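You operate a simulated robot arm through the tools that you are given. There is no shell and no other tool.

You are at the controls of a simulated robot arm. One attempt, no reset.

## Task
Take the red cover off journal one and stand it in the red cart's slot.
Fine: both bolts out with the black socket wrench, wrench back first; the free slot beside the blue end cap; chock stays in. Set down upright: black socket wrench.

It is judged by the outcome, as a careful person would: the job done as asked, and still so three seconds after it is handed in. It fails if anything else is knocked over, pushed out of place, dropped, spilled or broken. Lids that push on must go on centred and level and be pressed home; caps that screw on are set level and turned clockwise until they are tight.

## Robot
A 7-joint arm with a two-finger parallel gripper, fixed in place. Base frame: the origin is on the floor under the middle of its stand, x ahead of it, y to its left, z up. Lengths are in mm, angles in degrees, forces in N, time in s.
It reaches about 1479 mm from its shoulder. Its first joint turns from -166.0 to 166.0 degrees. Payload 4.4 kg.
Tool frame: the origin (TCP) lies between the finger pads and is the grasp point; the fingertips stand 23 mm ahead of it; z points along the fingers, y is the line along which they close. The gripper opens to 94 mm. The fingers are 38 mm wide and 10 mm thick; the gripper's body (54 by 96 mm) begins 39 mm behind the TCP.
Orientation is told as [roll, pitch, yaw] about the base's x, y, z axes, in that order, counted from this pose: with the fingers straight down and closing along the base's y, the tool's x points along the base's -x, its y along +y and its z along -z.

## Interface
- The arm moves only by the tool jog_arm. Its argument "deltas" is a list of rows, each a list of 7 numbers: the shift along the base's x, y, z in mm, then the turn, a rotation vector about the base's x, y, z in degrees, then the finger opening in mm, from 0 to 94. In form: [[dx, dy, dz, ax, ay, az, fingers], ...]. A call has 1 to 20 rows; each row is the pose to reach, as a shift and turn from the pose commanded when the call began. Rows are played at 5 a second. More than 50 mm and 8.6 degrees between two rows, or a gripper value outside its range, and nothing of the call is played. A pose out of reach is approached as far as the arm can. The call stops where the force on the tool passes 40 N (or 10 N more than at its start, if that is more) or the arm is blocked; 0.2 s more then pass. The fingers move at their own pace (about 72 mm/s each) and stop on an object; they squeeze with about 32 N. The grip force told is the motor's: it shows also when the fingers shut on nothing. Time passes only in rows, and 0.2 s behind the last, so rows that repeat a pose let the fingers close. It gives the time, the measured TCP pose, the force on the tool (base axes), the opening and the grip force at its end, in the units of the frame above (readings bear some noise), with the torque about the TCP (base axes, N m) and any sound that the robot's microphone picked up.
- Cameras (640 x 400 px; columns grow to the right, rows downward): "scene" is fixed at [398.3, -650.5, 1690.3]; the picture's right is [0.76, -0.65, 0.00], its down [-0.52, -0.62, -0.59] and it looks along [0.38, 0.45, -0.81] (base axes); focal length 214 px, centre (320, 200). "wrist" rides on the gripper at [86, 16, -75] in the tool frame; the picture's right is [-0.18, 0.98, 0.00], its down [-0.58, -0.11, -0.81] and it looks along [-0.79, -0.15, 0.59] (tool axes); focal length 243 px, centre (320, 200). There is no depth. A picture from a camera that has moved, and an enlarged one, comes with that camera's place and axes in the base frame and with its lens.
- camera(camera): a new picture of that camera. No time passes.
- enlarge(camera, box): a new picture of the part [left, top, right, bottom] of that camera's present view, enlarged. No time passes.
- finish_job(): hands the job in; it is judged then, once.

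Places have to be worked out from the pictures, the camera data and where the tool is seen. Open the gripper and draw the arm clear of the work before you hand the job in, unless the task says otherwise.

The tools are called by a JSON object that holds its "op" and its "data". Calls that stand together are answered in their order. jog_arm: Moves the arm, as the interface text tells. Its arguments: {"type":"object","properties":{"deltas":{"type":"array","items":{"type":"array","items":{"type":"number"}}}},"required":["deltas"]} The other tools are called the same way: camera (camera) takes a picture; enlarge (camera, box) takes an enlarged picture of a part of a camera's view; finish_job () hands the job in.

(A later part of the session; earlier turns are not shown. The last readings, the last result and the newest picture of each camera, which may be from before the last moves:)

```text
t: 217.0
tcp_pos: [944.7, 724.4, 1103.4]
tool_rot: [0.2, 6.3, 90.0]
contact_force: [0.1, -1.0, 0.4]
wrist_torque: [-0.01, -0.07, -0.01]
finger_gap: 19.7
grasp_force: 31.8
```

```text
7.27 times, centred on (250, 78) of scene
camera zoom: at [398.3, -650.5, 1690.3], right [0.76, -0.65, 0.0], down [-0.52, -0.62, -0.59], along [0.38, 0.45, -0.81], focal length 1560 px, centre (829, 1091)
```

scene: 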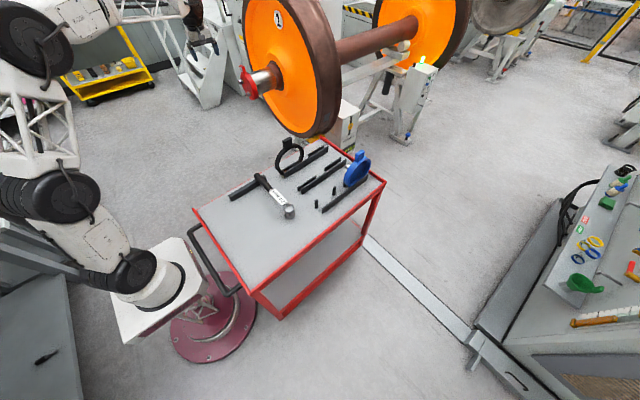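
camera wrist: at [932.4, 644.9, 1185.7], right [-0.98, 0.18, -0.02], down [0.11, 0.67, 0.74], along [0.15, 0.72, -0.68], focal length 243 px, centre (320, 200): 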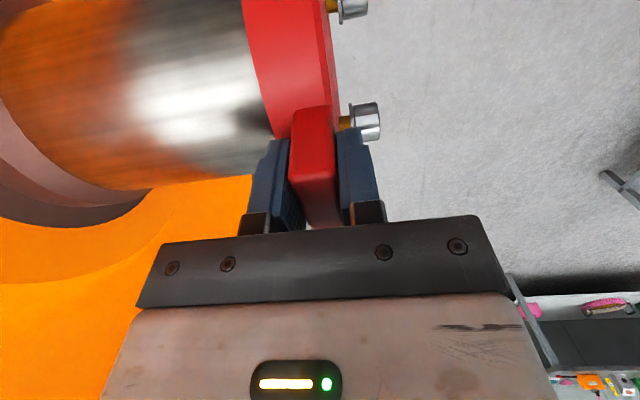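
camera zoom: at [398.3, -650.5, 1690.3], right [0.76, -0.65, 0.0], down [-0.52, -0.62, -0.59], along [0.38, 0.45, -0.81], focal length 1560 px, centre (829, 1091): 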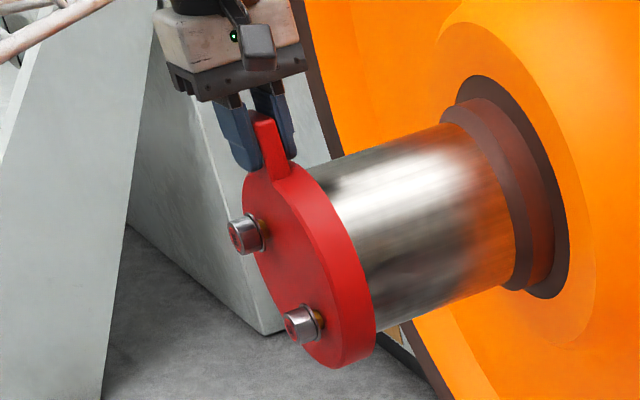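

No resistance. I continue pulling back.

{"op": "jog_arm", "data": {"deltas": [[-2, 0, 0, 0, 0, 0, 0], [-4, 0, 0, 0, 0, 0, 0], [-6, 0, 0, 0, 0, 0, 0], [-8, 0, 0, 0, 0, 0, 0], [-10, 0, 0, 0, 0, 0, 0], [-10, 0, 0, 0, 0, 0, 0]]}}

{"op": "enlarge", "data": {"camera": "scene", "box": [225, 50, 275, 105]}}

```text
t: 218.4
tcp_pos: [933.7, 723.7, 1103.5]
tool_rot: [0.2, 6.3, 90.0]
contact_force: [1.8, 0.8, 2.4]
wrist_torque: [0.13, -0.23, -0.02]
finger_gap: 19.6
grasp_force: 31.8
```

```text
7.27 times, centred on (250, 78) of scene
camera zoom: at [398.3, -650.5, 1690.3], right [0.76, -0.65, 0.0], down [-0.52, -0.62, -0.59], along [0.38, 0.45, -0.81], focal length 1560 px, centre (829, 1091)
```

zoom: 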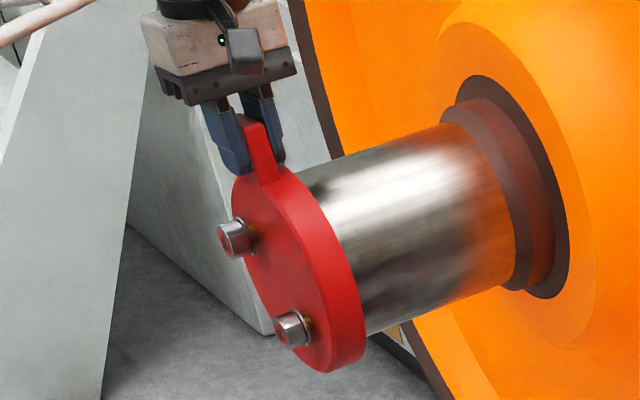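

The cover follows smoothly. I keep pulling until it's clear of the journal.

{"op": "jog_arm", "data": {"deltas": [[-3, 0, 0, 0, 0, 0, 0], [-6, 0, 0, 0, 0, 0, 0], [-9, 0, 0, 0, 0, 0, 0], [-12, 0, 0, 0, 0, 0, 0], [-15, 0, 0, 0, 0, 0, 0], [-15, 0, 0, 0, 0, 0, 0]]}}

{"op": "enlarge", "data": {"camera": "scene", "box": [225, 50, 275, 105]}}

```text
t: 219.8
tcp_pos: [919.0, 724.2, 1101.7]
tool_rot: [0.1, 6.4, 90.0]
contact_force: [-0.5, 0.8, 0.4]
wrist_torque: [0.01, -0.06, 0.02]
finger_gap: 20.1
grasp_force: 32.2
```

```text
7.27 times, centred on (250, 78) of scene
camera zoom: at [398.3, -650.5, 1690.3], right [0.76, -0.65, 0.0], down [-0.52, -0.62, -0.59], along [0.38, 0.45, -0.81], focal length 1560 px, centre (829, 1091)
```

zoom: 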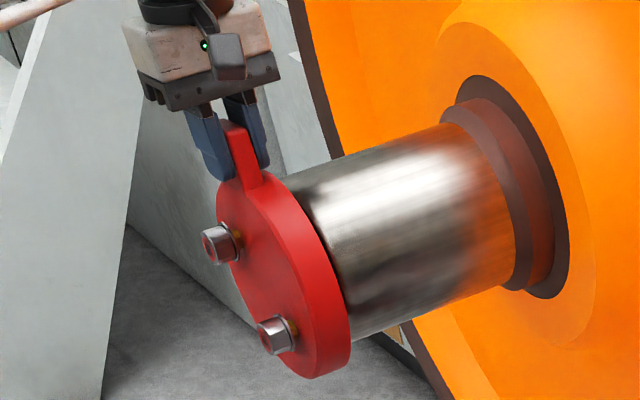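

{"op": "jog_arm", "data": {"deltas": [[-3, 0, 0, 0, 0, 0, 0], [-6, 0, 0, 0, 0, 0, 0], [-9, 0, 0, 0, 0, 0, 0], [-12, 0, 0, 0, 0, 0, 0], [-12, 0, 0, 0, 0, 0, 0]]}}

{"op": "enlarge", "data": {"camera": "scene", "box": [220, 50, 275, 105]}}

```text
t: 221.0
tcp_pos: [907.4, 724.7, 1102.9]
tool_rot: [0.2, 6.4, 89.9]
contact_force: [-0.5, -0.6, -0.4]
wrist_torque: [0.04, -0.05, 0.0]
finger_gap: 20.1
grasp_force: 31.7
```

```text
7.27 times, centred on (248, 78) of scene
camera zoom: at [398.3, -650.5, 1690.3], right [0.76, -0.65, 0.0], down [-0.52, -0.62, -0.59], along [0.38, 0.45, -0.81], focal length 1560 px, centre (847, 1091)
```

zoom: 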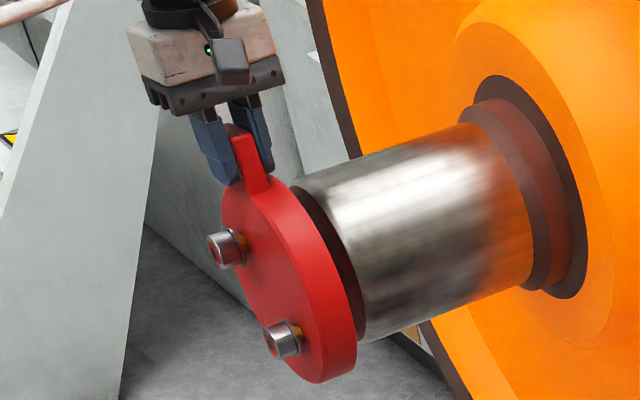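

A stepped, dark spigot is emerging behind the cover; it's still supported. I continue.

{"op": "jog_arm", "data": {"deltas": [[-3, 0, 0, 0, 0, 0, 0], [-6, 0, 0, 0, 0, 0, 0], [-9, 0, 0, 0, 0, 0, 0], [-12, 0, 0, 0, 0, 0, 0], [-15, 0, 0, 0, 0, 0, 0], [-15, 0, 0, 0, 0, 0, 0]]}}

{"op": "enlarge", "data": {"camera": "scene", "box": [220, 50, 275, 105]}}

```text
t: 222.4
tcp_pos: [891.9, 724.1, 1103.0]
tool_rot: [0.2, 6.3, 90.0]
contact_force: [-0.3, -0.3, 0.6]
wrist_torque: [0.04, -0.05, -0.04]
finger_gap: 19.9
grasp_force: 31.8
```

```text
7.27 times, centred on (248, 78) of scene
camera zoom: at [398.3, -650.5, 1690.3], right [0.76, -0.65, 0.0], down [-0.52, -0.62, -0.59], along [0.38, 0.45, -0.81], focal length 1560 px, centre (847, 1091)
```

zoom: 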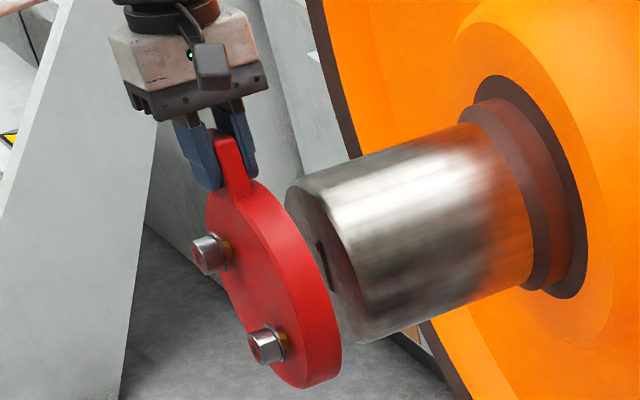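

The cover is off the journal. I retract further from the wheelset before lifting.

{"op": "jog_arm", "data": {"deltas": [[-15, 0, 0, 0, 0, 0, 0], [-35, 0, 0, 0, 0, 0, 0], [-60, 0, 5, 0, 0, 0, 0], [-90, -5, 12, 0, 0, 0, 0], [-120, -10, 22, 0, 0, 0, 0], [-150, -20, 35, 0, 0, 0, 0], [-180, -30, 50, 0, 0, 0, 0], [-205, -45, 65, 0, 0, 0, 0], [-225, -60, 80, 0, 0, 0, 0], [-225, -60, 80, 0, 0, 0, 0]]}}

{"op": "camera", "data": {"camera": "scene"}}

{"op": "enlarge", "data": {"camera": "scene", "box": [170, 30, 290, 110]}}

{"op": "camera", "data": {"camera": "wrist"}}

```text
t: 224.6
tcp_pos: [666.3, 663.6, 1182.1]
tool_rot: [0.2, 6.3, 90.0]
contact_force: [0.2, 0.1, -3.8]
wrist_torque: [0.03, 0.0, 0.0]
finger_gap: 19.8
grasp_force: 32.2
```

```text
taken
```

scene: 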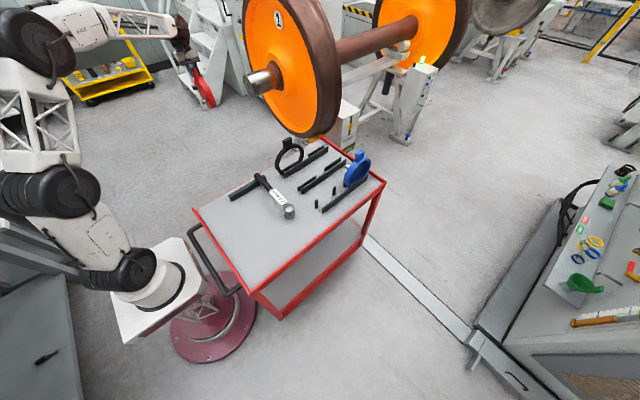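

```text
5.00 times, centred on (230, 70) of scene
camera zoom: at [398.3, -650.5, 1690.3], right [0.76, -0.65, 0.0], down [-0.52, -0.62, -0.59], along [0.38, 0.45, -0.81], focal length 1072 px, centre (770, 850)
```

zoom: 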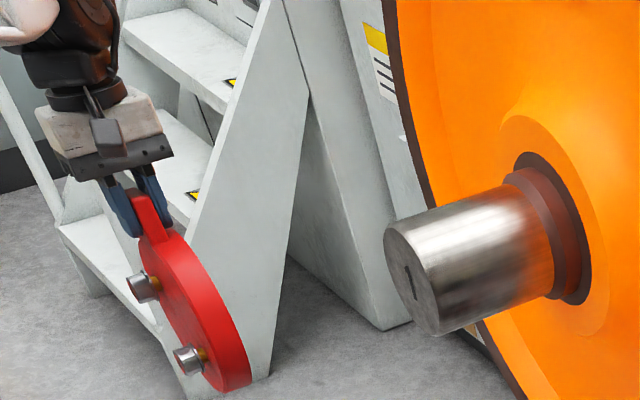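

```text
taken
camera wrist: at [651.6, 584.4, 1265.2], right [-0.98, 0.18, -0.02], down [0.11, 0.67, 0.74], along [0.15, 0.72, -0.68], focal length 243 px, centre (320, 200)
```

wrist: 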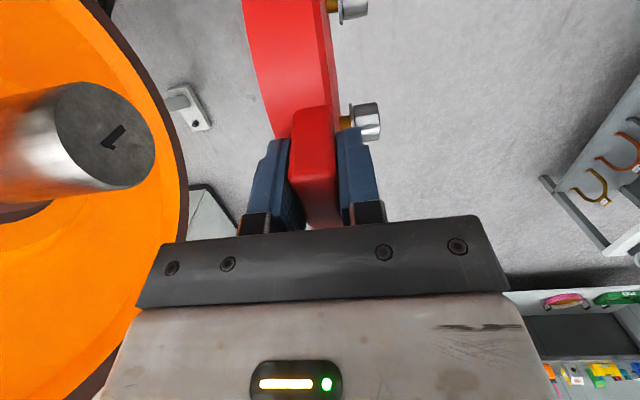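

Both captive bolts came along and the journal end is bare. I zoom in to measure the cover's rim thickness against the 20 mm tab.

{"op": "enlarge", "data": {"camera": "wrist", "box": [220, 0, 400, 160]}}

{"op": "enlarge", "data": {"camera": "scene", "box": [185, 60, 225, 110]}}

```text
2.50 times, centred on (310, 80) of wrist
camera zoom: at [651.6, 584.4, 1265.2], right [-0.98, 0.18, -0.02], down [0.11, 0.67, 0.74], along [0.15, 0.72, -0.68], focal length 606 px, centre (345, 500)
```

zoom: 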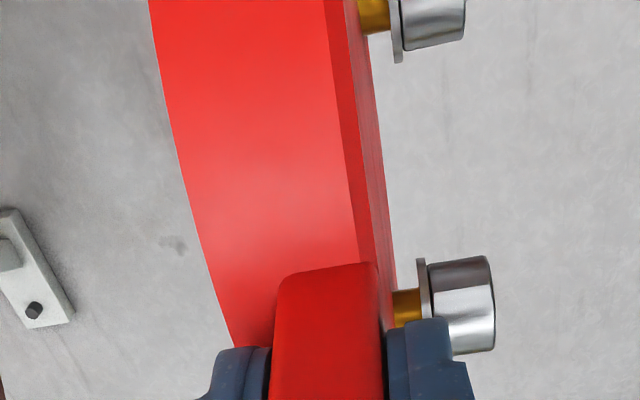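

```text
8.00 times, centred on (205, 85) of scene
camera zoom: at [398.3, -650.5, 1690.3], right [0.76, -0.65, 0.0], down [-0.52, -0.62, -0.59], along [0.38, 0.45, -0.81], focal length 1716 px, centre (1240, 1120)
```

zoom: 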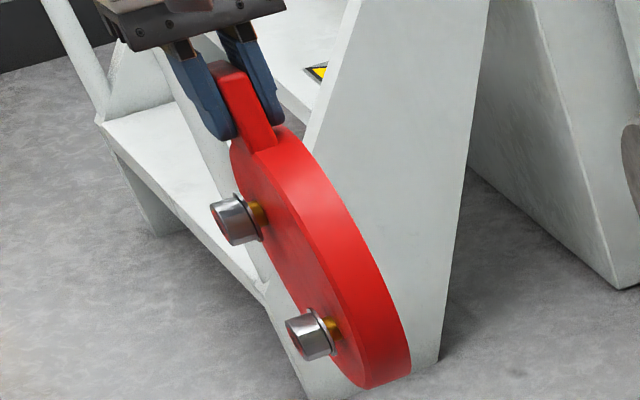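

The cover is ~32 mm thick with its face flush with the tab's front. The slot gap is ~33–34 mm, so I'll need care. First I bring the tool vertical (cover upright) and move away, then yaw so the bolt face looks toward +y.

{"op": "jog_arm", "data": {"deltas": [[-10, -25, 5, 2, 0, 0, 0], [-20, -55, 10, 4, 0, 0, 0], [-30, -90, 15, 6.5, 0, 0, 0], [-40, -125, 20, 6.5, 0, 0, 0], [-50, -160, 25, 6.5, 0, 0, 0], [-60, -195, 30, 6.5, 0, 0, 0], [-70, -230, 30, 6.5, 0, 0, 0], [-75, -260, 30, 6.5, 0, 0, 0], [-75, -260, 30, 6.5, 0, 0, 0]]}}

{"op": "jog_arm", "data": {"deltas": [[0, -5, 0, 0, 0, -7.5, 0], [0, -10, 0, 0, 0, -15, 0], [0, -15, 0, 0, 0, -22.5, 0], [0, -20, 0, 0, 0, -30, 0], [0, -25, 0, 0, 0, -37.5, 0], [0, -30, 0, 0, 0, -45, 0], [0, -35, 0, 0, 0, -52.5, 0], [0, -40, 0, 0, 0, -60, 0], [0, -45, 0, 0, 0, -67.5, 0], [0, -50, 0, 0, 0, -75, 0], [0, -55, 0, 0, 0, -82.5, 0], [0, -60, 0, 0, 0, -90, 0], [0, -60, 0, 0, 0, -90, 0]]}}

{"op": "camera", "data": {"camera": "wrist"}}

{"op": "enlarge", "data": {"camera": "scene", "box": [160, 60, 260, 140]}}

```text
t: 226.0
tcp_pos: [641.0, 496.7, 1068.2]
tool_rot: [8.5, 6.5, 89.8]
contact_force: [1.3, 0.3, -3.9]
wrist_torque: [0.0, -0.07, 0.02]
finger_gap: 20.2
grasp_force: 31.9
stopped in row 6: the arm was blocked; the commanded pose is now the measured one
```

```text
t: 228.8
tcp_pos: [639.4, 437.7, 1075.1]
tool_rot: [8.1, 6.2, -0.2]
contact_force: [-1.1, -0.5, -2.8]
wrist_torque: [-0.09, -0.01, 0.0]
finger_gap: 19.9
grasp_force: 31.9
```

```text
taken
camera wrist: at [561.9, 442.0, 1159.2], right [0.2, 0.97, 0.12], down [0.66, -0.22, 0.72], along [0.72, -0.07, -0.69], focal length 243 px, centre (320, 200)
```

wrist: 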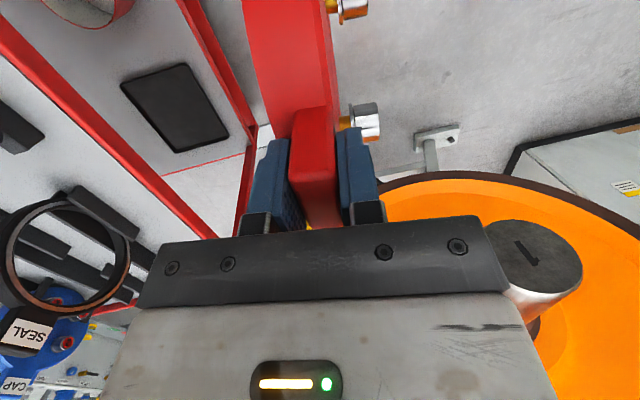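

```text
5.00 times, centred on (210, 100) of scene
camera zoom: at [398.3, -650.5, 1690.3], right [0.76, -0.65, 0.0], down [-0.52, -0.62, -0.59], along [0.38, 0.45, -0.81], focal length 1072 px, centre (870, 700)
```

zoom: 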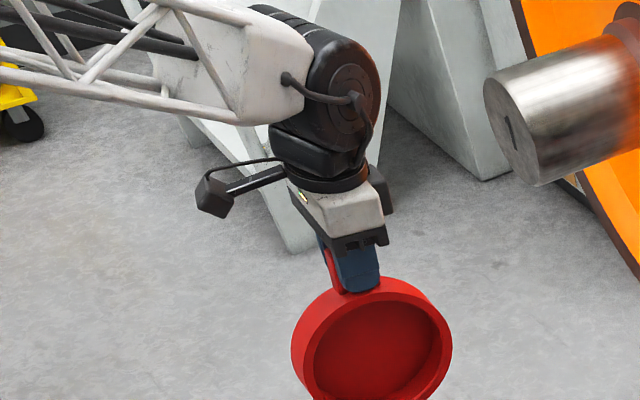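

The arm hit an internal limit during that move and sank to z≈1068 (cover still firmly held, nothing touched), and the yaw then completed: the face now looks toward +y. I level the tool and rise.

{"op": "jog_arm", "data": {"deltas": [[-5, -5, 15, -2.5, -2, 0.2, 0], [-10, -10, 35, -5, -4, 0.4, 0], [-15, -20, 60, -8.1, -6.2, 0.64, 0], [-20, -30, 85, -8.1, -6.2, 0.64, 0], [-25, -40, 110, -8.1, -6.2, 0.64, 0], [-30, -50, 130, -8.1, -6.2, 0.64, 0], [-30, -50, 130, -8.1, -6.2, 0.64, 0]]}}

{"op": "camera", "data": {"camera": "wrist"}}

{"op": "enlarge", "data": {"camera": "scene", "box": [160, 60, 260, 140]}}

```text
t: 230.4
tcp_pos: [610.4, 386.2, 1203.7]
tool_rot: [0.0, 0.1, 0.1]
contact_force: [0.1, 0.2, -3.4]
wrist_torque: [-0.01, 0.0, 0.01]
finger_gap: 20.0
grasp_force: 32.4
```

```text
taken
camera wrist: at [524.1, 400.2, 1276.5], right [0.18, 0.98, 0.0], down [0.58, -0.11, 0.81], along [0.79, -0.15, -0.59], focal length 243 px, centre (320, 200)
```

wrist: 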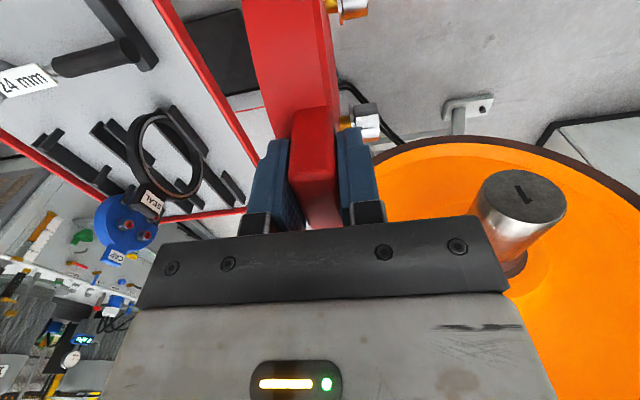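

```text
5.00 times, centred on (210, 100) of scene
camera zoom: at [398.3, -650.5, 1690.3], right [0.76, -0.65, 0.0], down [-0.52, -0.62, -0.59], along [0.38, 0.45, -0.81], focal length 1072 px, centre (870, 700)
```

zoom: 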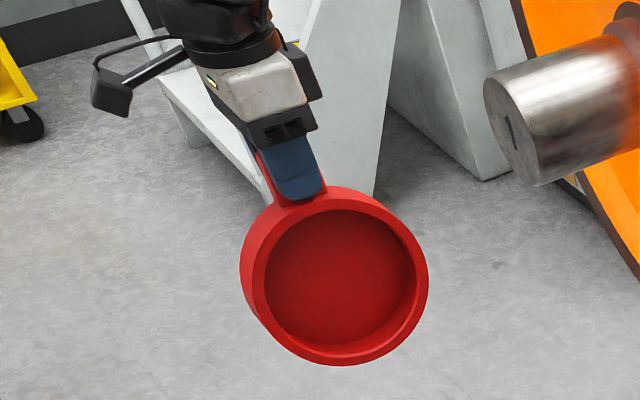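

The tool is vertical at yaw 0. I check how upright the cover hangs by enlarging the scene view of it.

{"op": "enlarge", "data": {"camera": "scene", "box": [190, 85, 230, 137]}}

{"op": "enlarge", "data": {"camera": "wrist", "box": [220, 0, 400, 160]}}

```text
7.69 times, centred on (210, 111) of scene
camera zoom: at [398.3, -650.5, 1690.3], right [0.76, -0.65, 0.0], down [-0.52, -0.62, -0.59], along [0.38, 0.45, -0.81], focal length 1650 px, centre (1166, 885)
```

zoom: 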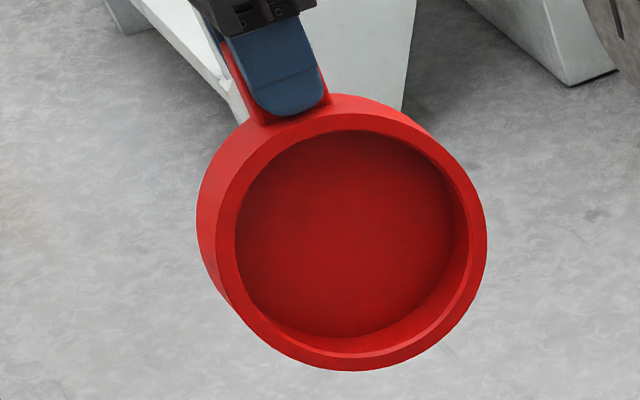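

```text
2.50 times, centred on (310, 80) of wrist
camera zoom: at [524.1, 400.2, 1276.5], right [0.18, 0.98, 0.0], down [0.58, -0.11, 0.81], along [0.79, -0.15, -0.59], focal length 606 px, centre (345, 500)
```

zoom: 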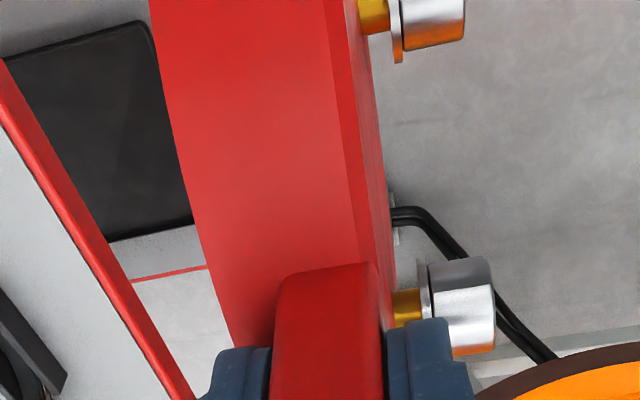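

The bolts' positions in the wrist view confirm the cover is upright relative to the tool within ~1°. I carry it along x≈605 (clear of the ring) to the slot's y.

{"op": "jog_arm", "data": {"deltas": [[0, -30, 3, 0, 0, 0, 0], [-2, -75, 6, 0, 0, 0, 0], [-4, -122, 10, 0, 0, 0, 0], [-5, -169, 10, 0, 0, 0, 0], [-5, -216, 10, 0, 0, 0, 0], [-5, -263, 10, 0, 0, 0, 0], [-5, -310, 10, 0, 0, 0, 0], [-5, -357, 10, 0, 0, 0, 0], [-5, -404, 10, 0, 0, 0, 0], [-5, -451, 10, 0, 0, 0, 0], [-5, -498, 10, 0, 0, 0, 0], [-5, -540, 10, 0, 0, 0, 0], [-5, -580, 10, 0, 0, 0, 0], [-5, -605, 10, 0, 0, 0, 0], [-5, -611.2, 10, 0, 0, 0, 0], [-5, -611.2, 10, 0, 0, 0, 0]]}}

{"op": "camera", "data": {"camera": "wrist"}}

{"op": "enlarge", "data": {"camera": "scene", "box": [230, 120, 400, 240]}}

```text
t: 233.8
tcp_pos: [606.7, -224.3, 1214.6]
tool_rot: [0.0, 0.0, 0.1]
contact_force: [-0.4, 0.0, -2.8]
wrist_torque: [0.0, -0.01, -0.02]
finger_gap: 20.0
grasp_force: 32.3
```

```text
taken
camera wrist: at [519.1, -209.5, 1287.5], right [0.18, 0.98, 0.0], down [0.58, -0.11, 0.81], along [0.79, -0.15, -0.59], focal length 243 px, centre (320, 200)
```

wrist: 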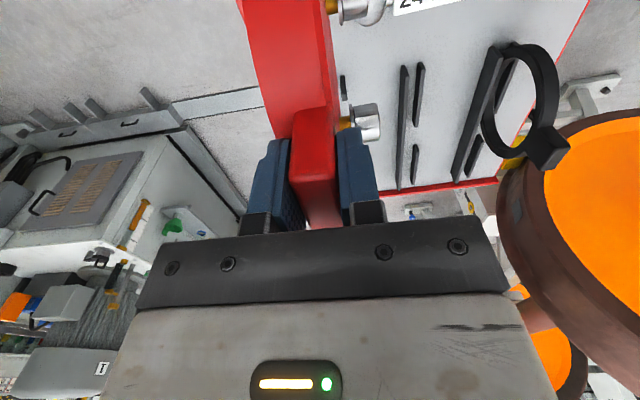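

```text
3.33 times, centred on (315, 180) of scene
camera zoom: at [398.3, -650.5, 1690.3], right [0.76, -0.65, 0.0], down [-0.52, -0.62, -0.59], along [0.38, 0.45, -0.81], focal length 715 px, centre (337, 267)
```

zoom: 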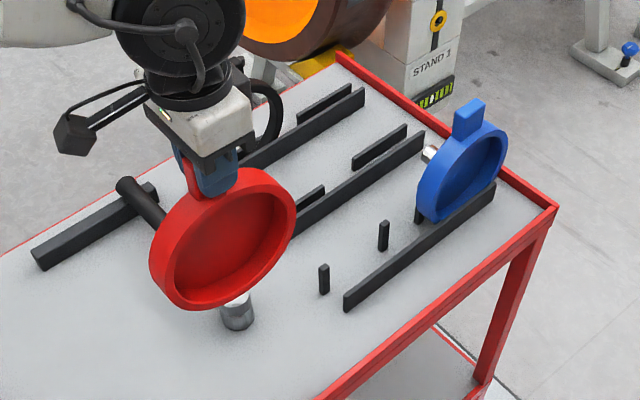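

Now I move along +x to directly above the free slot, then lower to a hover just above the post tops.

{"op": "jog_arm", "data": {"deltas": [[30, 0, 0, 0, 0, 0, 0], [70, 0, 0, 0, 0, 0, 0], [110, -0.5, 0, 0, 0, 0, 0], [150, -1, 0, 0, 0, 0, 0], [180, -1.5, 0, 0, 0, 0, 0], [200, -1.5, 0, 0, 0, 0, 0], [200, -1.5, -25, 0, 0, 0, 0], [200, -1.5, -55, 0, 0, 0, 0], [200, -1.5, -80, 0, 0, 0, 0], [200, -1.5, -95, 0, 0, 0, 0], [200, -1.5, -95, 0, 0, 0, 0]]}}

{"op": "camera", "data": {"camera": "wrist"}}

{"op": "enlarge", "data": {"camera": "scene", "box": [290, 130, 380, 215]}}

```text
t: 236.2
tcp_pos: [805.8, -228.2, 1118.5]
tool_rot: [-0.1, 0.0, 0.1]
contact_force: [0.4, 0.2, -2.4]
wrist_torque: [-0.05, 0.01, 0.01]
finger_gap: 19.8
grasp_force: 32.1
```

```text
taken
camera wrist: at [719.8, -212.4, 1192.4], right [0.18, 0.98, 0.0], down [0.58, -0.11, 0.81], along [0.79, -0.15, -0.59], focal length 243 px, centre (320, 200)
```

wrist: 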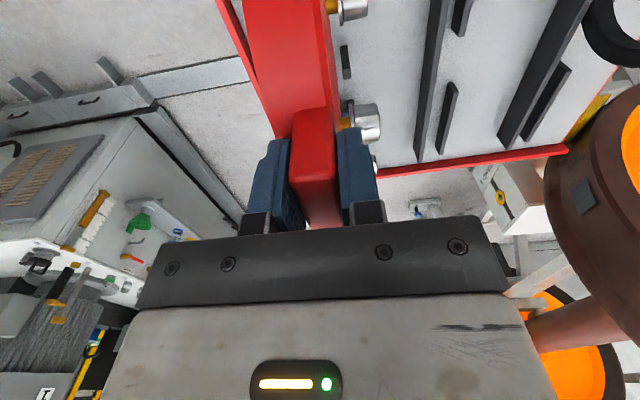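

```text
4.71 times, centred on (335, 172) of scene
camera zoom: at [398.3, -650.5, 1690.3], right [0.76, -0.65, 0.0], down [-0.52, -0.62, -0.59], along [0.38, 0.45, -0.81], focal length 1009 px, centre (249, 329)
```

zoom: 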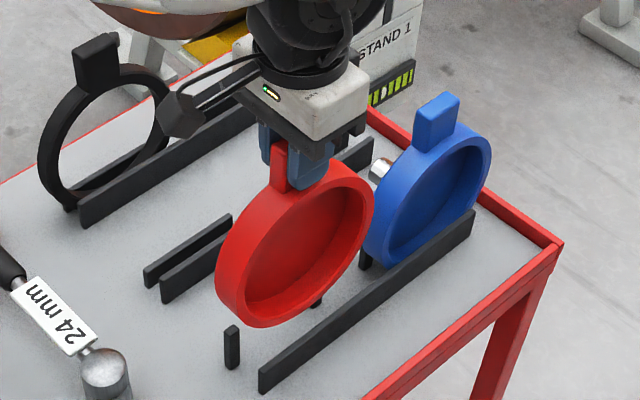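

The cover hovers above the slot. I zoom in with the wrist camera to check its alignment with the near post and the bar.

{"op": "enlarge", "data": {"camera": "wrist", "box": [210, 0, 400, 150]}}

{"op": "enlarge", "data": {"camera": "scene", "box": [325, 160, 370, 210]}}

```text
2.67 times, centred on (305, 75) of wrist
camera zoom: at [719.8, -212.4, 1192.4], right [0.18, 0.98, 0.0], down [0.58, -0.11, 0.81], along [0.79, -0.15, -0.59], focal length 647 px, centre (360, 533)
```

zoom: 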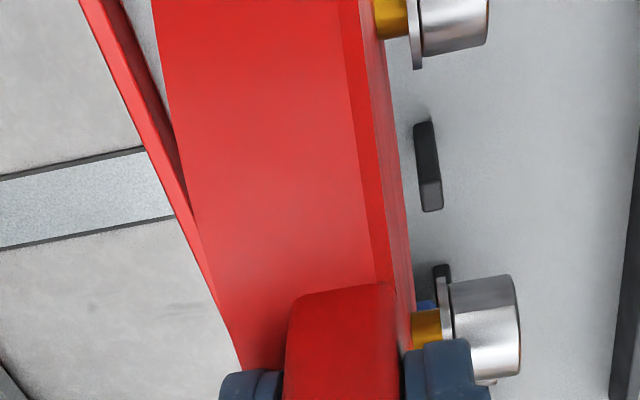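

```text
8.00 times, centred on (348, 185) of scene
camera zoom: at [398.3, -650.5, 1690.3], right [0.76, -0.65, 0.0], down [-0.52, -0.62, -0.59], along [0.38, 0.45, -0.81], focal length 1716 px, centre (100, 320)
```

zoom: 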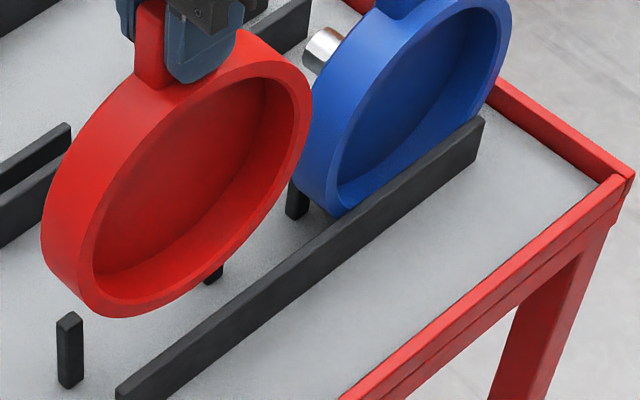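

Relative to the posts seen here, the cover should shift ~+1.8 mm in y to be centred in the gap. I apply that and lower to just above the post tops.

{"op": "jog_arm", "data": {"deltas": [[0, 1, -8, 0, 0, 0, 0], [0, 1.8, -16, 0, 0, 0, 0], [0, 1.8, -22, 0, 0, 0, 0], [0, 1.8, -22, 0, 0, 0, 0]]}}

{"op": "enlarge", "data": {"camera": "scene", "box": [325, 160, 370, 210]}}

{"op": "enlarge", "data": {"camera": "wrist", "box": [300, 0, 420, 110]}}

```text
t: 237.2
tcp_pos: [805.7, -224.9, 1097.0]
tool_rot: [-0.1, 0.0, 0.1]
contact_force: [0.8, 0.3, -4.2]
wrist_torque: [-0.02, 0.04, -0.01]
finger_gap: 19.6
grasp_force: 32.1
```

```text
8.00 times, centred on (348, 185) of scene
camera zoom: at [398.3, -650.5, 1690.3], right [0.76, -0.65, 0.0], down [-0.52, -0.62, -0.59], along [0.38, 0.45, -0.81], focal length 1716 px, centre (100, 320)
```

zoom: 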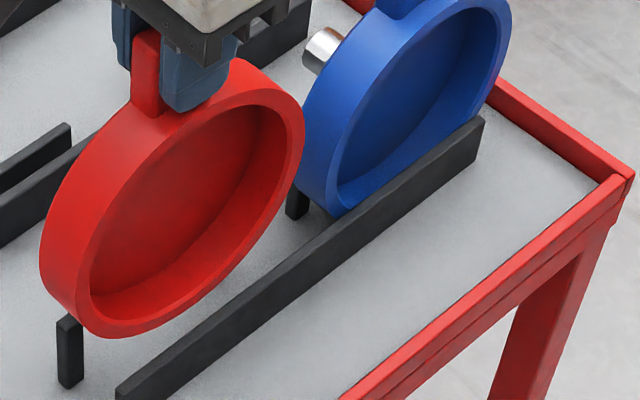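

```text
3.64 times, centred on (360, 55) of wrist
camera zoom: at [720.1, -209.8, 1170.4], right [0.18, 0.98, 0.0], down [0.58, -0.11, 0.81], along [0.79, -0.15, -0.59], focal length 882 px, centre (174, 727)
```

zoom: 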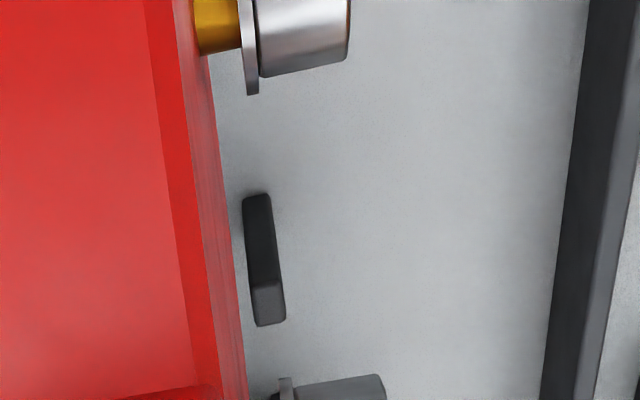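

Clearances look right (≈2 mm each side). I lower in small steps with force checks.

{"op": "jog_arm", "data": {"deltas": [[0, 0, -4, 0, 0, 0, 0], [0, 0, -8, 0, 0, 0, 0], [0, 0, -12, 0, 0, 0, 0], [0, 0, -16, 0, 0, 0, 0], [0, 0, -16, 0, 0, 0, 0]]}}

{"op": "enlarge", "data": {"camera": "scene", "box": [325, 160, 370, 210]}}

{"op": "enlarge", "data": {"camera": "wrist", "box": [300, 0, 420, 110]}}

```text
t: 238.4
tcp_pos: [805.1, -225.2, 1082.1]
tool_rot: [0.0, 0.0, 0.2]
contact_force: [0.0, 0.0, -3.7]
wrist_torque: [-0.04, -0.03, 0.0]
finger_gap: 19.9
grasp_force: 31.5
```

```text
8.00 times, centred on (348, 185) of scene
camera zoom: at [398.3, -650.5, 1690.3], right [0.76, -0.65, 0.0], down [-0.52, -0.62, -0.59], along [0.38, 0.45, -0.81], focal length 1716 px, centre (100, 320)
```

zoom: 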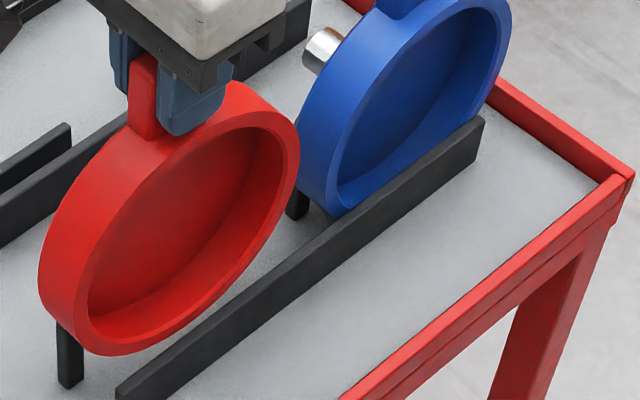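

```text
3.64 times, centred on (360, 55) of wrist
camera zoom: at [718.6, -209.7, 1154.8], right [0.18, 0.98, 0.0], down [0.58, -0.11, 0.81], along [0.79, -0.15, -0.59], focal length 882 px, centre (174, 727)
```

zoom: 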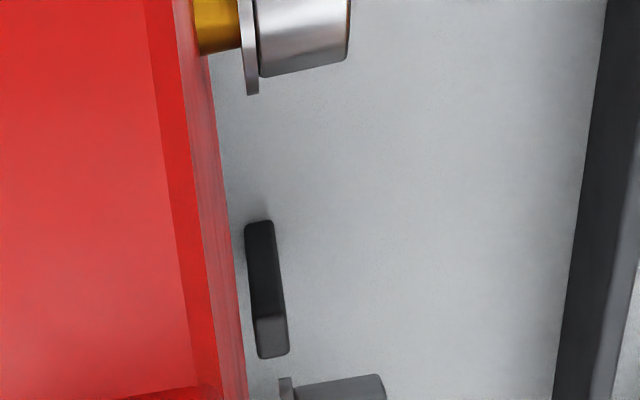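

Front gap ~3 mm, back gap slimmer, so I nudge +1 mm in y and continue down in 3 mm steps.

{"op": "jog_arm", "data": {"deltas": [[0, 1, 0, 0, 0, 0, 0], [0, 1, -3, 0, 0, 0, 0], [0, 1, -6, 0, 0, 0, 0], [0, 1, -9, 0, 0, 0, 0], [0, 1, -9, 0, 0, 0, 0]]}}

{"op": "enlarge", "data": {"camera": "scene", "box": [325, 160, 370, 210]}}

```text
t: 239.6
tcp_pos: [805.7, -224.0, 1073.7]
tool_rot: [-0.1, -0.1, 0.1]
contact_force: [1.0, -6.4, 3.6]
wrist_torque: [-1.0, 0.2, 0.35]
finger_gap: 19.8
grasp_force: 31.9
```

```text
8.00 times, centred on (348, 185) of scene
camera zoom: at [398.3, -650.5, 1690.3], right [0.76, -0.65, 0.0], down [-0.52, -0.62, -0.59], along [0.38, 0.45, -0.81], focal length 1716 px, centre (100, 320)
```

zoom: 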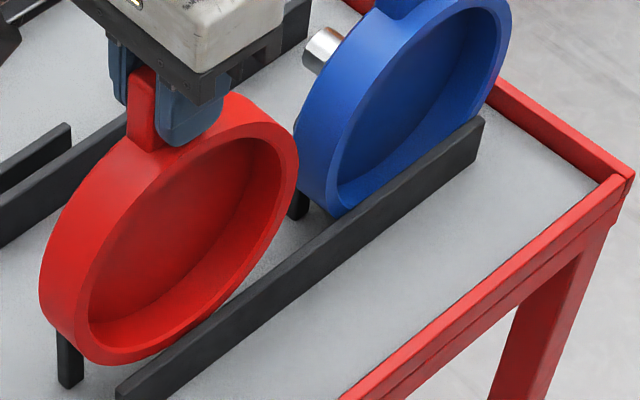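

Contact on the near post only (torque gives x≈−55 mm), so the slot is yawed ~1.5° like the rest of the cart. I raise 5 mm, rotate the cover +1.5° about z, move y back −1 mm, and try again.

{"op": "jog_arm", "data": {"deltas": [[0, 0, 3, 0, 0, 0, 0], [0, -0.5, 5, 0, 0, 0.8, 0], [0, -1, 5, 0, 0, 1.5, 0], [0, -1, 5, 0, 0, 1.5, 0]]}}

{"op": "enlarge", "data": {"camera": "wrist", "box": [300, 0, 420, 110]}}

```text
t: 240.6
tcp_pos: [805.9, -223.9, 1078.0]
tool_rot: [-0.1, 0.0, 1.6]
contact_force: [0.0, 0.5, -2.8]
wrist_torque: [-0.01, -0.01, 0.0]
finger_gap: 20.0
grasp_force: 32.3
```

```text
3.64 times, centred on (360, 55) of wrist
camera zoom: at [718.5, -211.5, 1150.7], right [0.16, 0.99, 0.0], down [0.58, -0.09, 0.81], along [0.8, -0.13, -0.59], focal length 882 px, centre (174, 727)
```

zoom: 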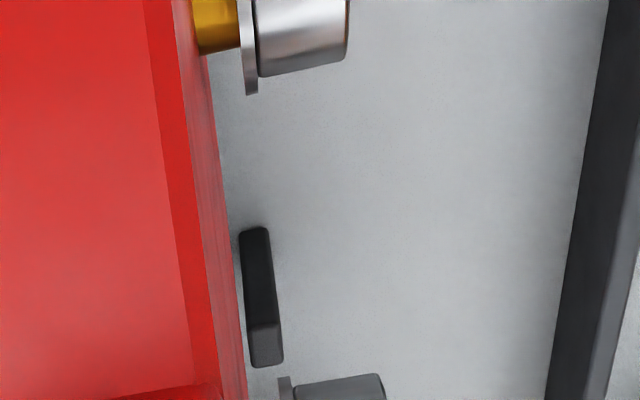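

Front gaps to both posts are now balanced (~1.2 mm) with ~1.6 mm to the bar. I lower again slowly.

{"op": "jog_arm", "data": {"deltas": [[0, 0, -2, 0, 0, 0, 0], [0, 0, -4, 0, 0, 0, 0], [0, 0, -6, 0, 0, 0, 0], [0, 0, -8, 0, 0, 0, 0], [0, 0, -8, 0, 0, 0, 0]]}}

```text
t: 241.8
tcp_pos: [804.7, -224.7, 1070.0]
tool_rot: [0.0, 0.0, 1.6]
contact_force: [0.1, 0.0, -3.2]
wrist_torque: [-0.03, 0.02, 0.04]
finger_gap: 20.0
grasp_force: 31.6
```

Past the previous contact height with no force. I continue down.

{"op": "jog_arm", "data": {"deltas": [[0, 0, -2, 0, 0, 0, 0], [0, 0, -4, 0, 0, 0, 0], [0, 0, -6, 0, 0, 0, 0], [0, 0, -8, 0, 0, 0, 0], [0, 0, -8, 0, 0, 0, 0]]}}

{"op": "enlarge", "data": {"camera": "scene", "box": [325, 160, 370, 210]}}

{"op": "enlarge", "data": {"camera": "wrist", "box": [300, 0, 420, 110]}}

```text
t: 243.0
tcp_pos: [804.9, -224.7, 1062.6]
tool_rot: [-0.1, 0.0, 1.5]
contact_force: [-0.4, -0.6, -3.8]
wrist_torque: [-0.04, -0.02, 0.01]
finger_gap: 19.8
grasp_force: 32.0
```

```text
8.00 times, centred on (348, 185) of scene
camera zoom: at [398.3, -650.5, 1690.3], right [0.76, -0.65, 0.0], down [-0.52, -0.62, -0.59], along [0.38, 0.45, -0.81], focal length 1716 px, centre (100, 320)
```

zoom: 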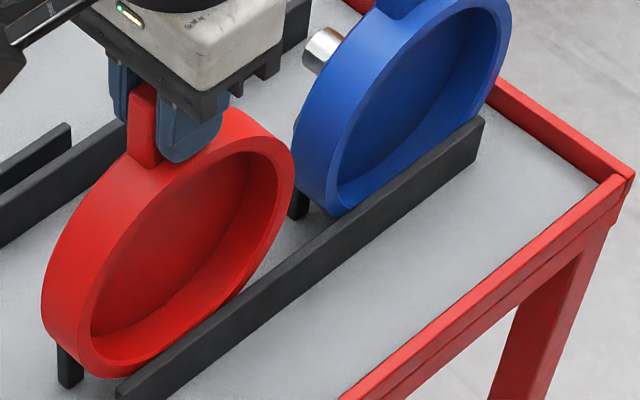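

```text
3.64 times, centred on (360, 55) of wrist
camera zoom: at [718.1, -211.8, 1134.6], right [0.16, 0.99, 0.0], down [0.58, -0.09, 0.81], along [0.8, -0.13, -0.59], focal length 882 px, centre (174, 727)
```

zoom: 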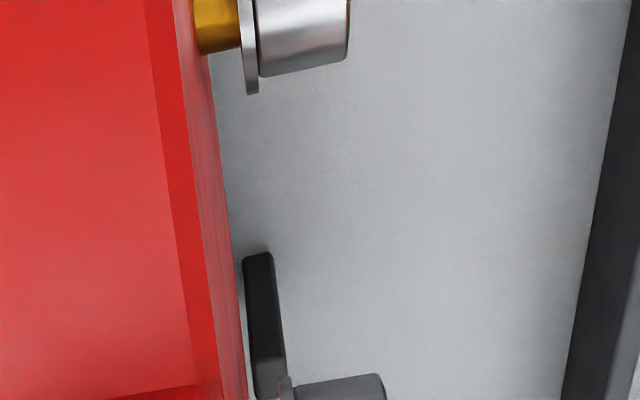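

The rim is now inside the slot between bar and posts without contact. I continue down toward the table.

{"op": "jog_arm", "data": {"deltas": [[0, 0, -2, 0, 0, 0, 0], [0, 0, -4, 0, 0, 0, 0], [0, 0, -6, 0, 0, 0, 0], [0, 0, -8, 0, 0, 0, 0], [0, 0, -10, 0, 0, 0, 0], [0, 0, -10, 0, 0, 0, 0]]}}

{"op": "enlarge", "data": {"camera": "scene", "box": [325, 160, 370, 210]}}

```text
t: 244.4
tcp_pos: [804.7, -224.3, 1051.4]
tool_rot: [-0.1, -0.1, 1.6]
contact_force: [-0.3, -0.9, -2.4]
wrist_torque: [-0.01, -0.01, -0.01]
finger_gap: 20.0
grasp_force: 32.3
```

```text
8.00 times, centred on (348, 185) of scene
camera zoom: at [398.3, -650.5, 1690.3], right [0.76, -0.65, 0.0], down [-0.52, -0.62, -0.59], along [0.38, 0.45, -0.81], focal length 1716 px, centre (100, 320)
```

zoom: 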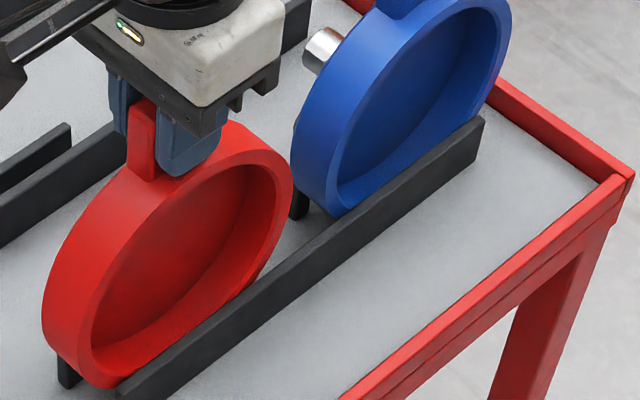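

{"op": "jog_arm", "data": {"deltas": [[0, 0, -2, 0, 0, 0, 0], [0, 0, -4, 0, 0, 0, 0], [0, 0, -6, 0, 0, 0, 0], [0, 0, -8, 0, 0, 0, 0], [0, 0, -8, 0, 0, 0, 0]]}}

{"op": "enlarge", "data": {"camera": "scene", "box": [325, 160, 370, 210]}}

```text
t: 245.6
tcp_pos: [806.0, -224.8, 1044.2]
tool_rot: [0.0, 0.0, 1.6]
contact_force: [-0.1, 0.0, -3.2]
wrist_torque: [-0.02, 0.03, -0.01]
finger_gap: 19.8
grasp_force: 32.0
```

```text
8.00 times, centred on (348, 185) of scene
camera zoom: at [398.3, -650.5, 1690.3], right [0.76, -0.65, 0.0], down [-0.52, -0.62, -0.59], along [0.38, 0.45, -0.81], focal length 1716 px, centre (100, 320)
```

zoom: 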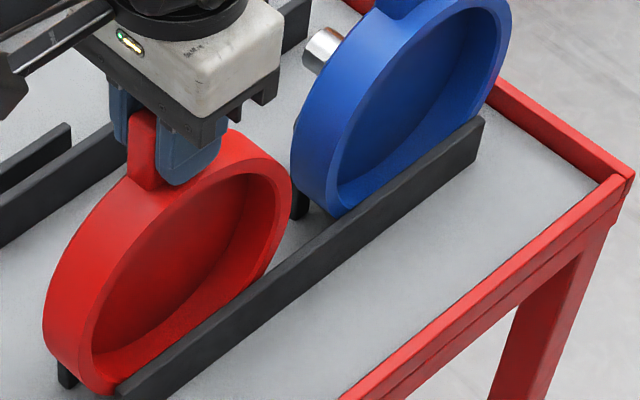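

Still free. I lower in 1 mm steps until it touches the table.

{"op": "jog_arm", "data": {"deltas": [[0, 0, -1, 0, 0, 0, 0], [0, 0, -2, 0, 0, 0, 0], [0, 0, -3, 0, 0, 0, 0], [0, 0, -4, 0, 0, 0, 0], [0, 0, -4, 0, 0, 0, 0]]}}

```text
t: 246.8
tcp_pos: [805.9, -224.2, 1041.0]
tool_rot: [-0.1, 0.1, 1.6]
contact_force: [-0.1, 0.1, -3.0]
wrist_torque: [-0.02, -0.03, 0.03]
finger_gap: 20.2
grasp_force: 32.2
```

{"op": "jog_arm", "data": {"deltas": [[0, 0, -1, 0, 0, 0, 0], [0, 0, -2, 0, 0, 0, 0], [0, 0, -3, 0, 0, 0, 0], [0, 0, -4, 0, 0, 0, 0], [0, 0, -4, 0, 0, 0, 0]]}}

{"op": "enlarge", "data": {"camera": "scene", "box": [325, 160, 370, 210]}}

```text
t: 248.0
tcp_pos: [805.4, -225.7, 1036.5]
tool_rot: [-0.3, -0.3, 1.6]
contact_force: [1.6, 0.3, 29.5]
wrist_torque: [0.12, -0.25, 0.01]
finger_gap: 19.3
grasp_force: 31.9
```

```text
8.00 times, centred on (348, 185) of scene
camera zoom: at [398.3, -650.5, 1690.3], right [0.76, -0.65, 0.0], down [-0.52, -0.62, -0.59], along [0.38, 0.45, -0.81], focal length 1716 px, centre (100, 320)
```

zoom: 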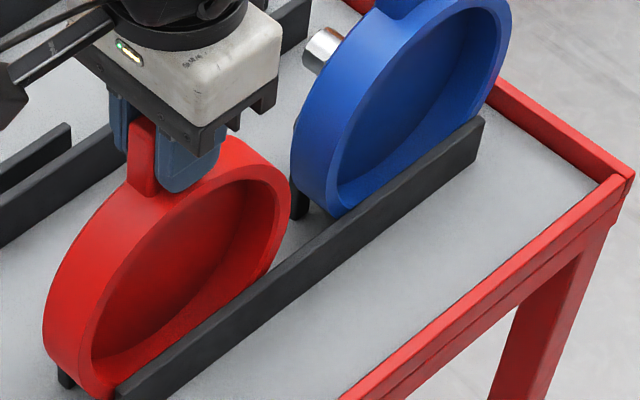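

The cover's rim is on the table (33 N press). I ease off ~0.8 mm so it carries itself before releasing.

{"op": "jog_arm", "data": {"deltas": [[0, 0, 0.5, 0, 0, 0, 0], [0, 0, 0.9, 0, 0, 0, 0], [0, 0, 0.9, 0, 0, 0, 0]]}}

{"op": "enlarge", "data": {"camera": "wrist", "box": [240, 0, 420, 150]}}

```text
t: 248.8
tcp_pos: [805.1, -224.3, 1035.8]
tool_rot: [0.0, -0.1, 1.7]
contact_force: [4.1, -0.6, 24.6]
wrist_torque: [-0.15, -0.56, 0.02]
finger_gap: 19.9
grasp_force: 32.2
```

```text
2.67 times, centred on (330, 75) of wrist
camera zoom: at [718.2, -211.4, 1109.4], right [0.16, 0.99, 0.0], down [0.58, -0.09, 0.81], along [0.8, -0.13, -0.59], focal length 647 px, centre (293, 533)
```

zoom: 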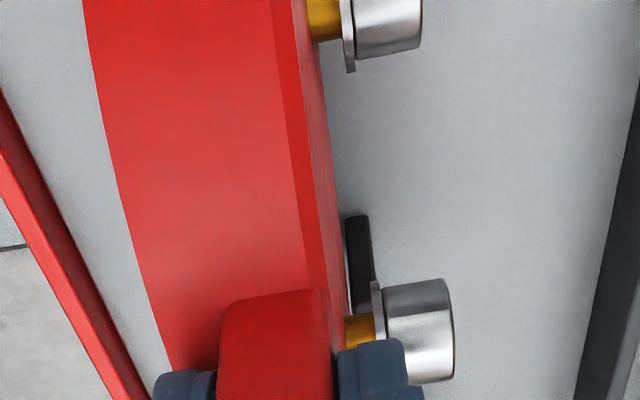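

{"op": "jog_arm", "data": {"deltas": [[0, 0, 0.7, 0, 0, 0, 0], [0, 0, 1.4, 0, 0, 0, 0], [0, 0, 1.4, 0, 0, 0, 0]]}}

```text
t: 249.6
tcp_pos: [806.2, -224.6, 1037.2]
tool_rot: [-0.1, 0.1, 1.6]
contact_force: [4.0, 1.2, 2.2]
wrist_torque: [0.16, -0.78, -0.05]
finger_gap: 19.9
grasp_force: 31.9
```

A small sideways friction load (4 N in x) is stored at the bottom. I lift another 0.8 mm to let it relax.

{"op": "jog_arm", "data": {"deltas": [[0, 0, 0.4, 0, 0, 0, 0], [0, 0, 0.8, 0, 0, 0, 0], [0, 0, 0.8, 0, 0, 0, 0]]}}

```text
t: 250.4
tcp_pos: [806.0, -223.9, 1039.2]
tool_rot: [-0.2, -0.1, 1.6]
contact_force: [-0.1, 0.3, -3.3]
wrist_torque: [-0.05, -0.02, 0.0]
finger_gap: 20.0
grasp_force: 31.3
```

Free again, just above the table. I lower by ~0.6 mm for a light touch.

{"op": "jog_arm", "data": {"deltas": [[0, 0, -0.3, 0, 0, 0, 0], [0, 0, -0.6, 0, 0, 0, 0], [0, 0, -0.6, 0, 0, 0, 0]]}}

{"op": "enlarge", "data": {"camera": "scene", "box": [315, 145, 385, 215]}}

```text
t: 251.2
tcp_pos: [804.9, -225.0, 1038.2]
tool_rot: [-0.1, 0.0, 1.5]
contact_force: [0.8, 0.6, -2.3]
wrist_torque: [-0.01, -0.01, 0.0]
finger_gap: 19.6
grasp_force: 31.9
```

```text
5.71 times, centred on (350, 180) of scene
camera zoom: at [398.3, -650.5, 1690.3], right [0.76, -0.65, 0.0], down [-0.52, -0.62, -0.59], along [0.38, 0.45, -0.81], focal length 1226 px, centre (149, 314)
```

zoom: 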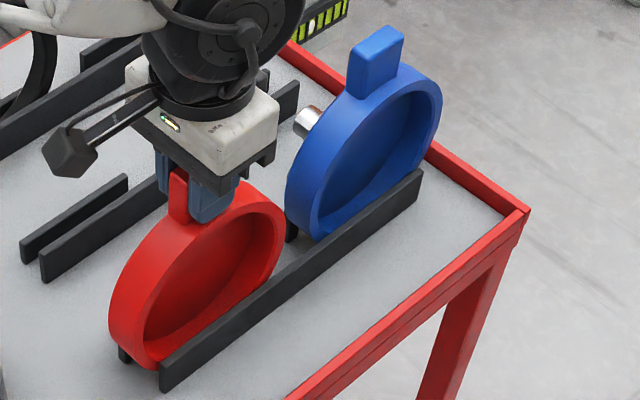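

The cover is in the slot, lightly touching the table. I open the fingers slowly.

{"op": "jog_arm", "data": {"deltas": [[0, 0, -0.3, 0, 0, 0, 0], [0, 0, -0.3, 0, 0, 0, 20.5], [0, 0, -0.3, 0, 0, 0, 21.5], [0, 0, -0.3, 0, 0, 0, 23], [0, 0, -0.3, 0, 0, 0, 26], [0, 0, -0.3, 0, 0, 0, 30], [0, 0, -0.3, 0, 0, 0, 36], [0, 0, -0.3, 0, 0, 0, 36]]}}

{"op": "enlarge", "data": {"camera": "scene", "box": [315, 145, 385, 215]}}

{"op": "camera", "data": {"camera": "wrist"}}

```text
t: 253.0
tcp_pos: [804.0, -224.9, 1039.2]
tool_rot: [-0.1, -0.1, 1.7]
contact_force: [-0.1, -0.4, 0.8]
wrist_torque: [0.0, -0.01, 0.0]
finger_gap: 36.1
grasp_force: 0.0
```

```text
5.71 times, centred on (350, 180) of scene
camera zoom: at [398.3, -650.5, 1690.3], right [0.76, -0.65, 0.0], down [-0.52, -0.62, -0.59], along [0.38, 0.45, -0.81], focal length 1226 px, centre (149, 314)
```

zoom: 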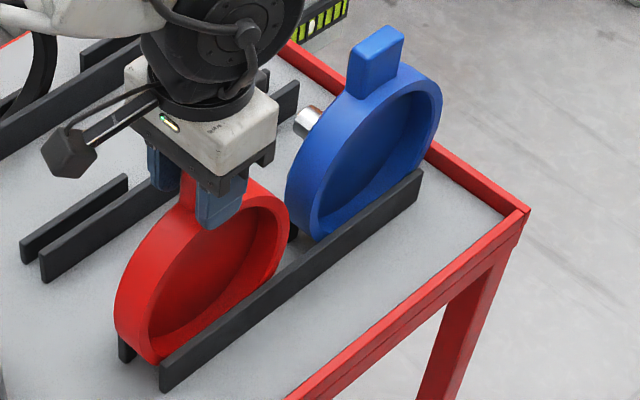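

```text
taken
camera wrist: at [718.1, -211.8, 1111.2], right [0.16, 0.99, 0.0], down [0.58, -0.09, 0.81], along [0.8, -0.13, -0.59], focal length 243 px, centre (320, 200)
```

wrist: 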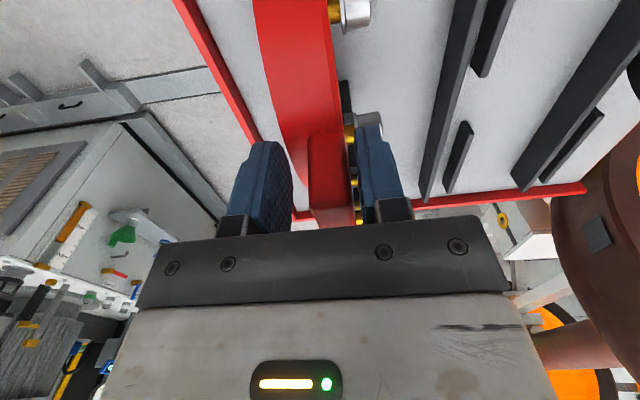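

The cover settled leaning slightly toward the posts (+y), as its bolt heads weigh on that side. I look closer before withdrawing.

{"op": "enlarge", "data": {"camera": "wrist", "box": [230, 0, 420, 235]}}

{"op": "enlarge", "data": {"camera": "scene", "box": [320, 155, 370, 215]}}

```text
1.70 times, centred on (325, 118) of wrist
camera zoom: at [718.1, -211.8, 1111.2], right [0.16, 0.99, 0.0], down [0.58, -0.09, 0.81], along [0.8, -0.13, -0.59], focal length 413 px, centre (312, 340)
```

zoom: 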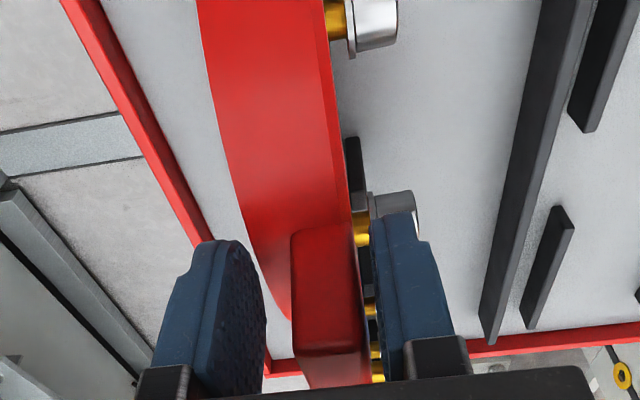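

```text
6.67 times, centred on (345, 185) of scene
camera zoom: at [398.3, -650.5, 1690.3], right [0.76, -0.65, 0.0], down [-0.52, -0.62, -0.59], along [0.38, 0.45, -0.81], focal length 1430 px, centre (153, 300)
```

zoom: 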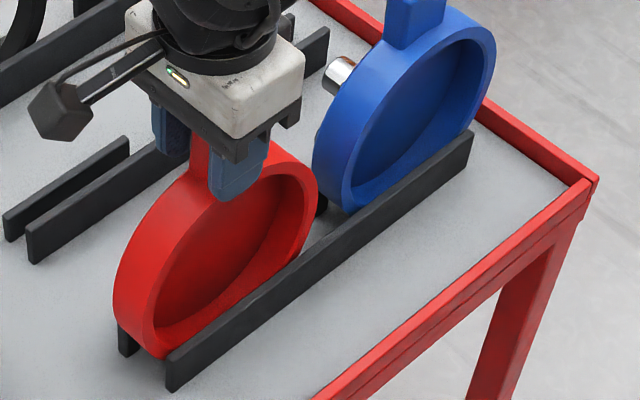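

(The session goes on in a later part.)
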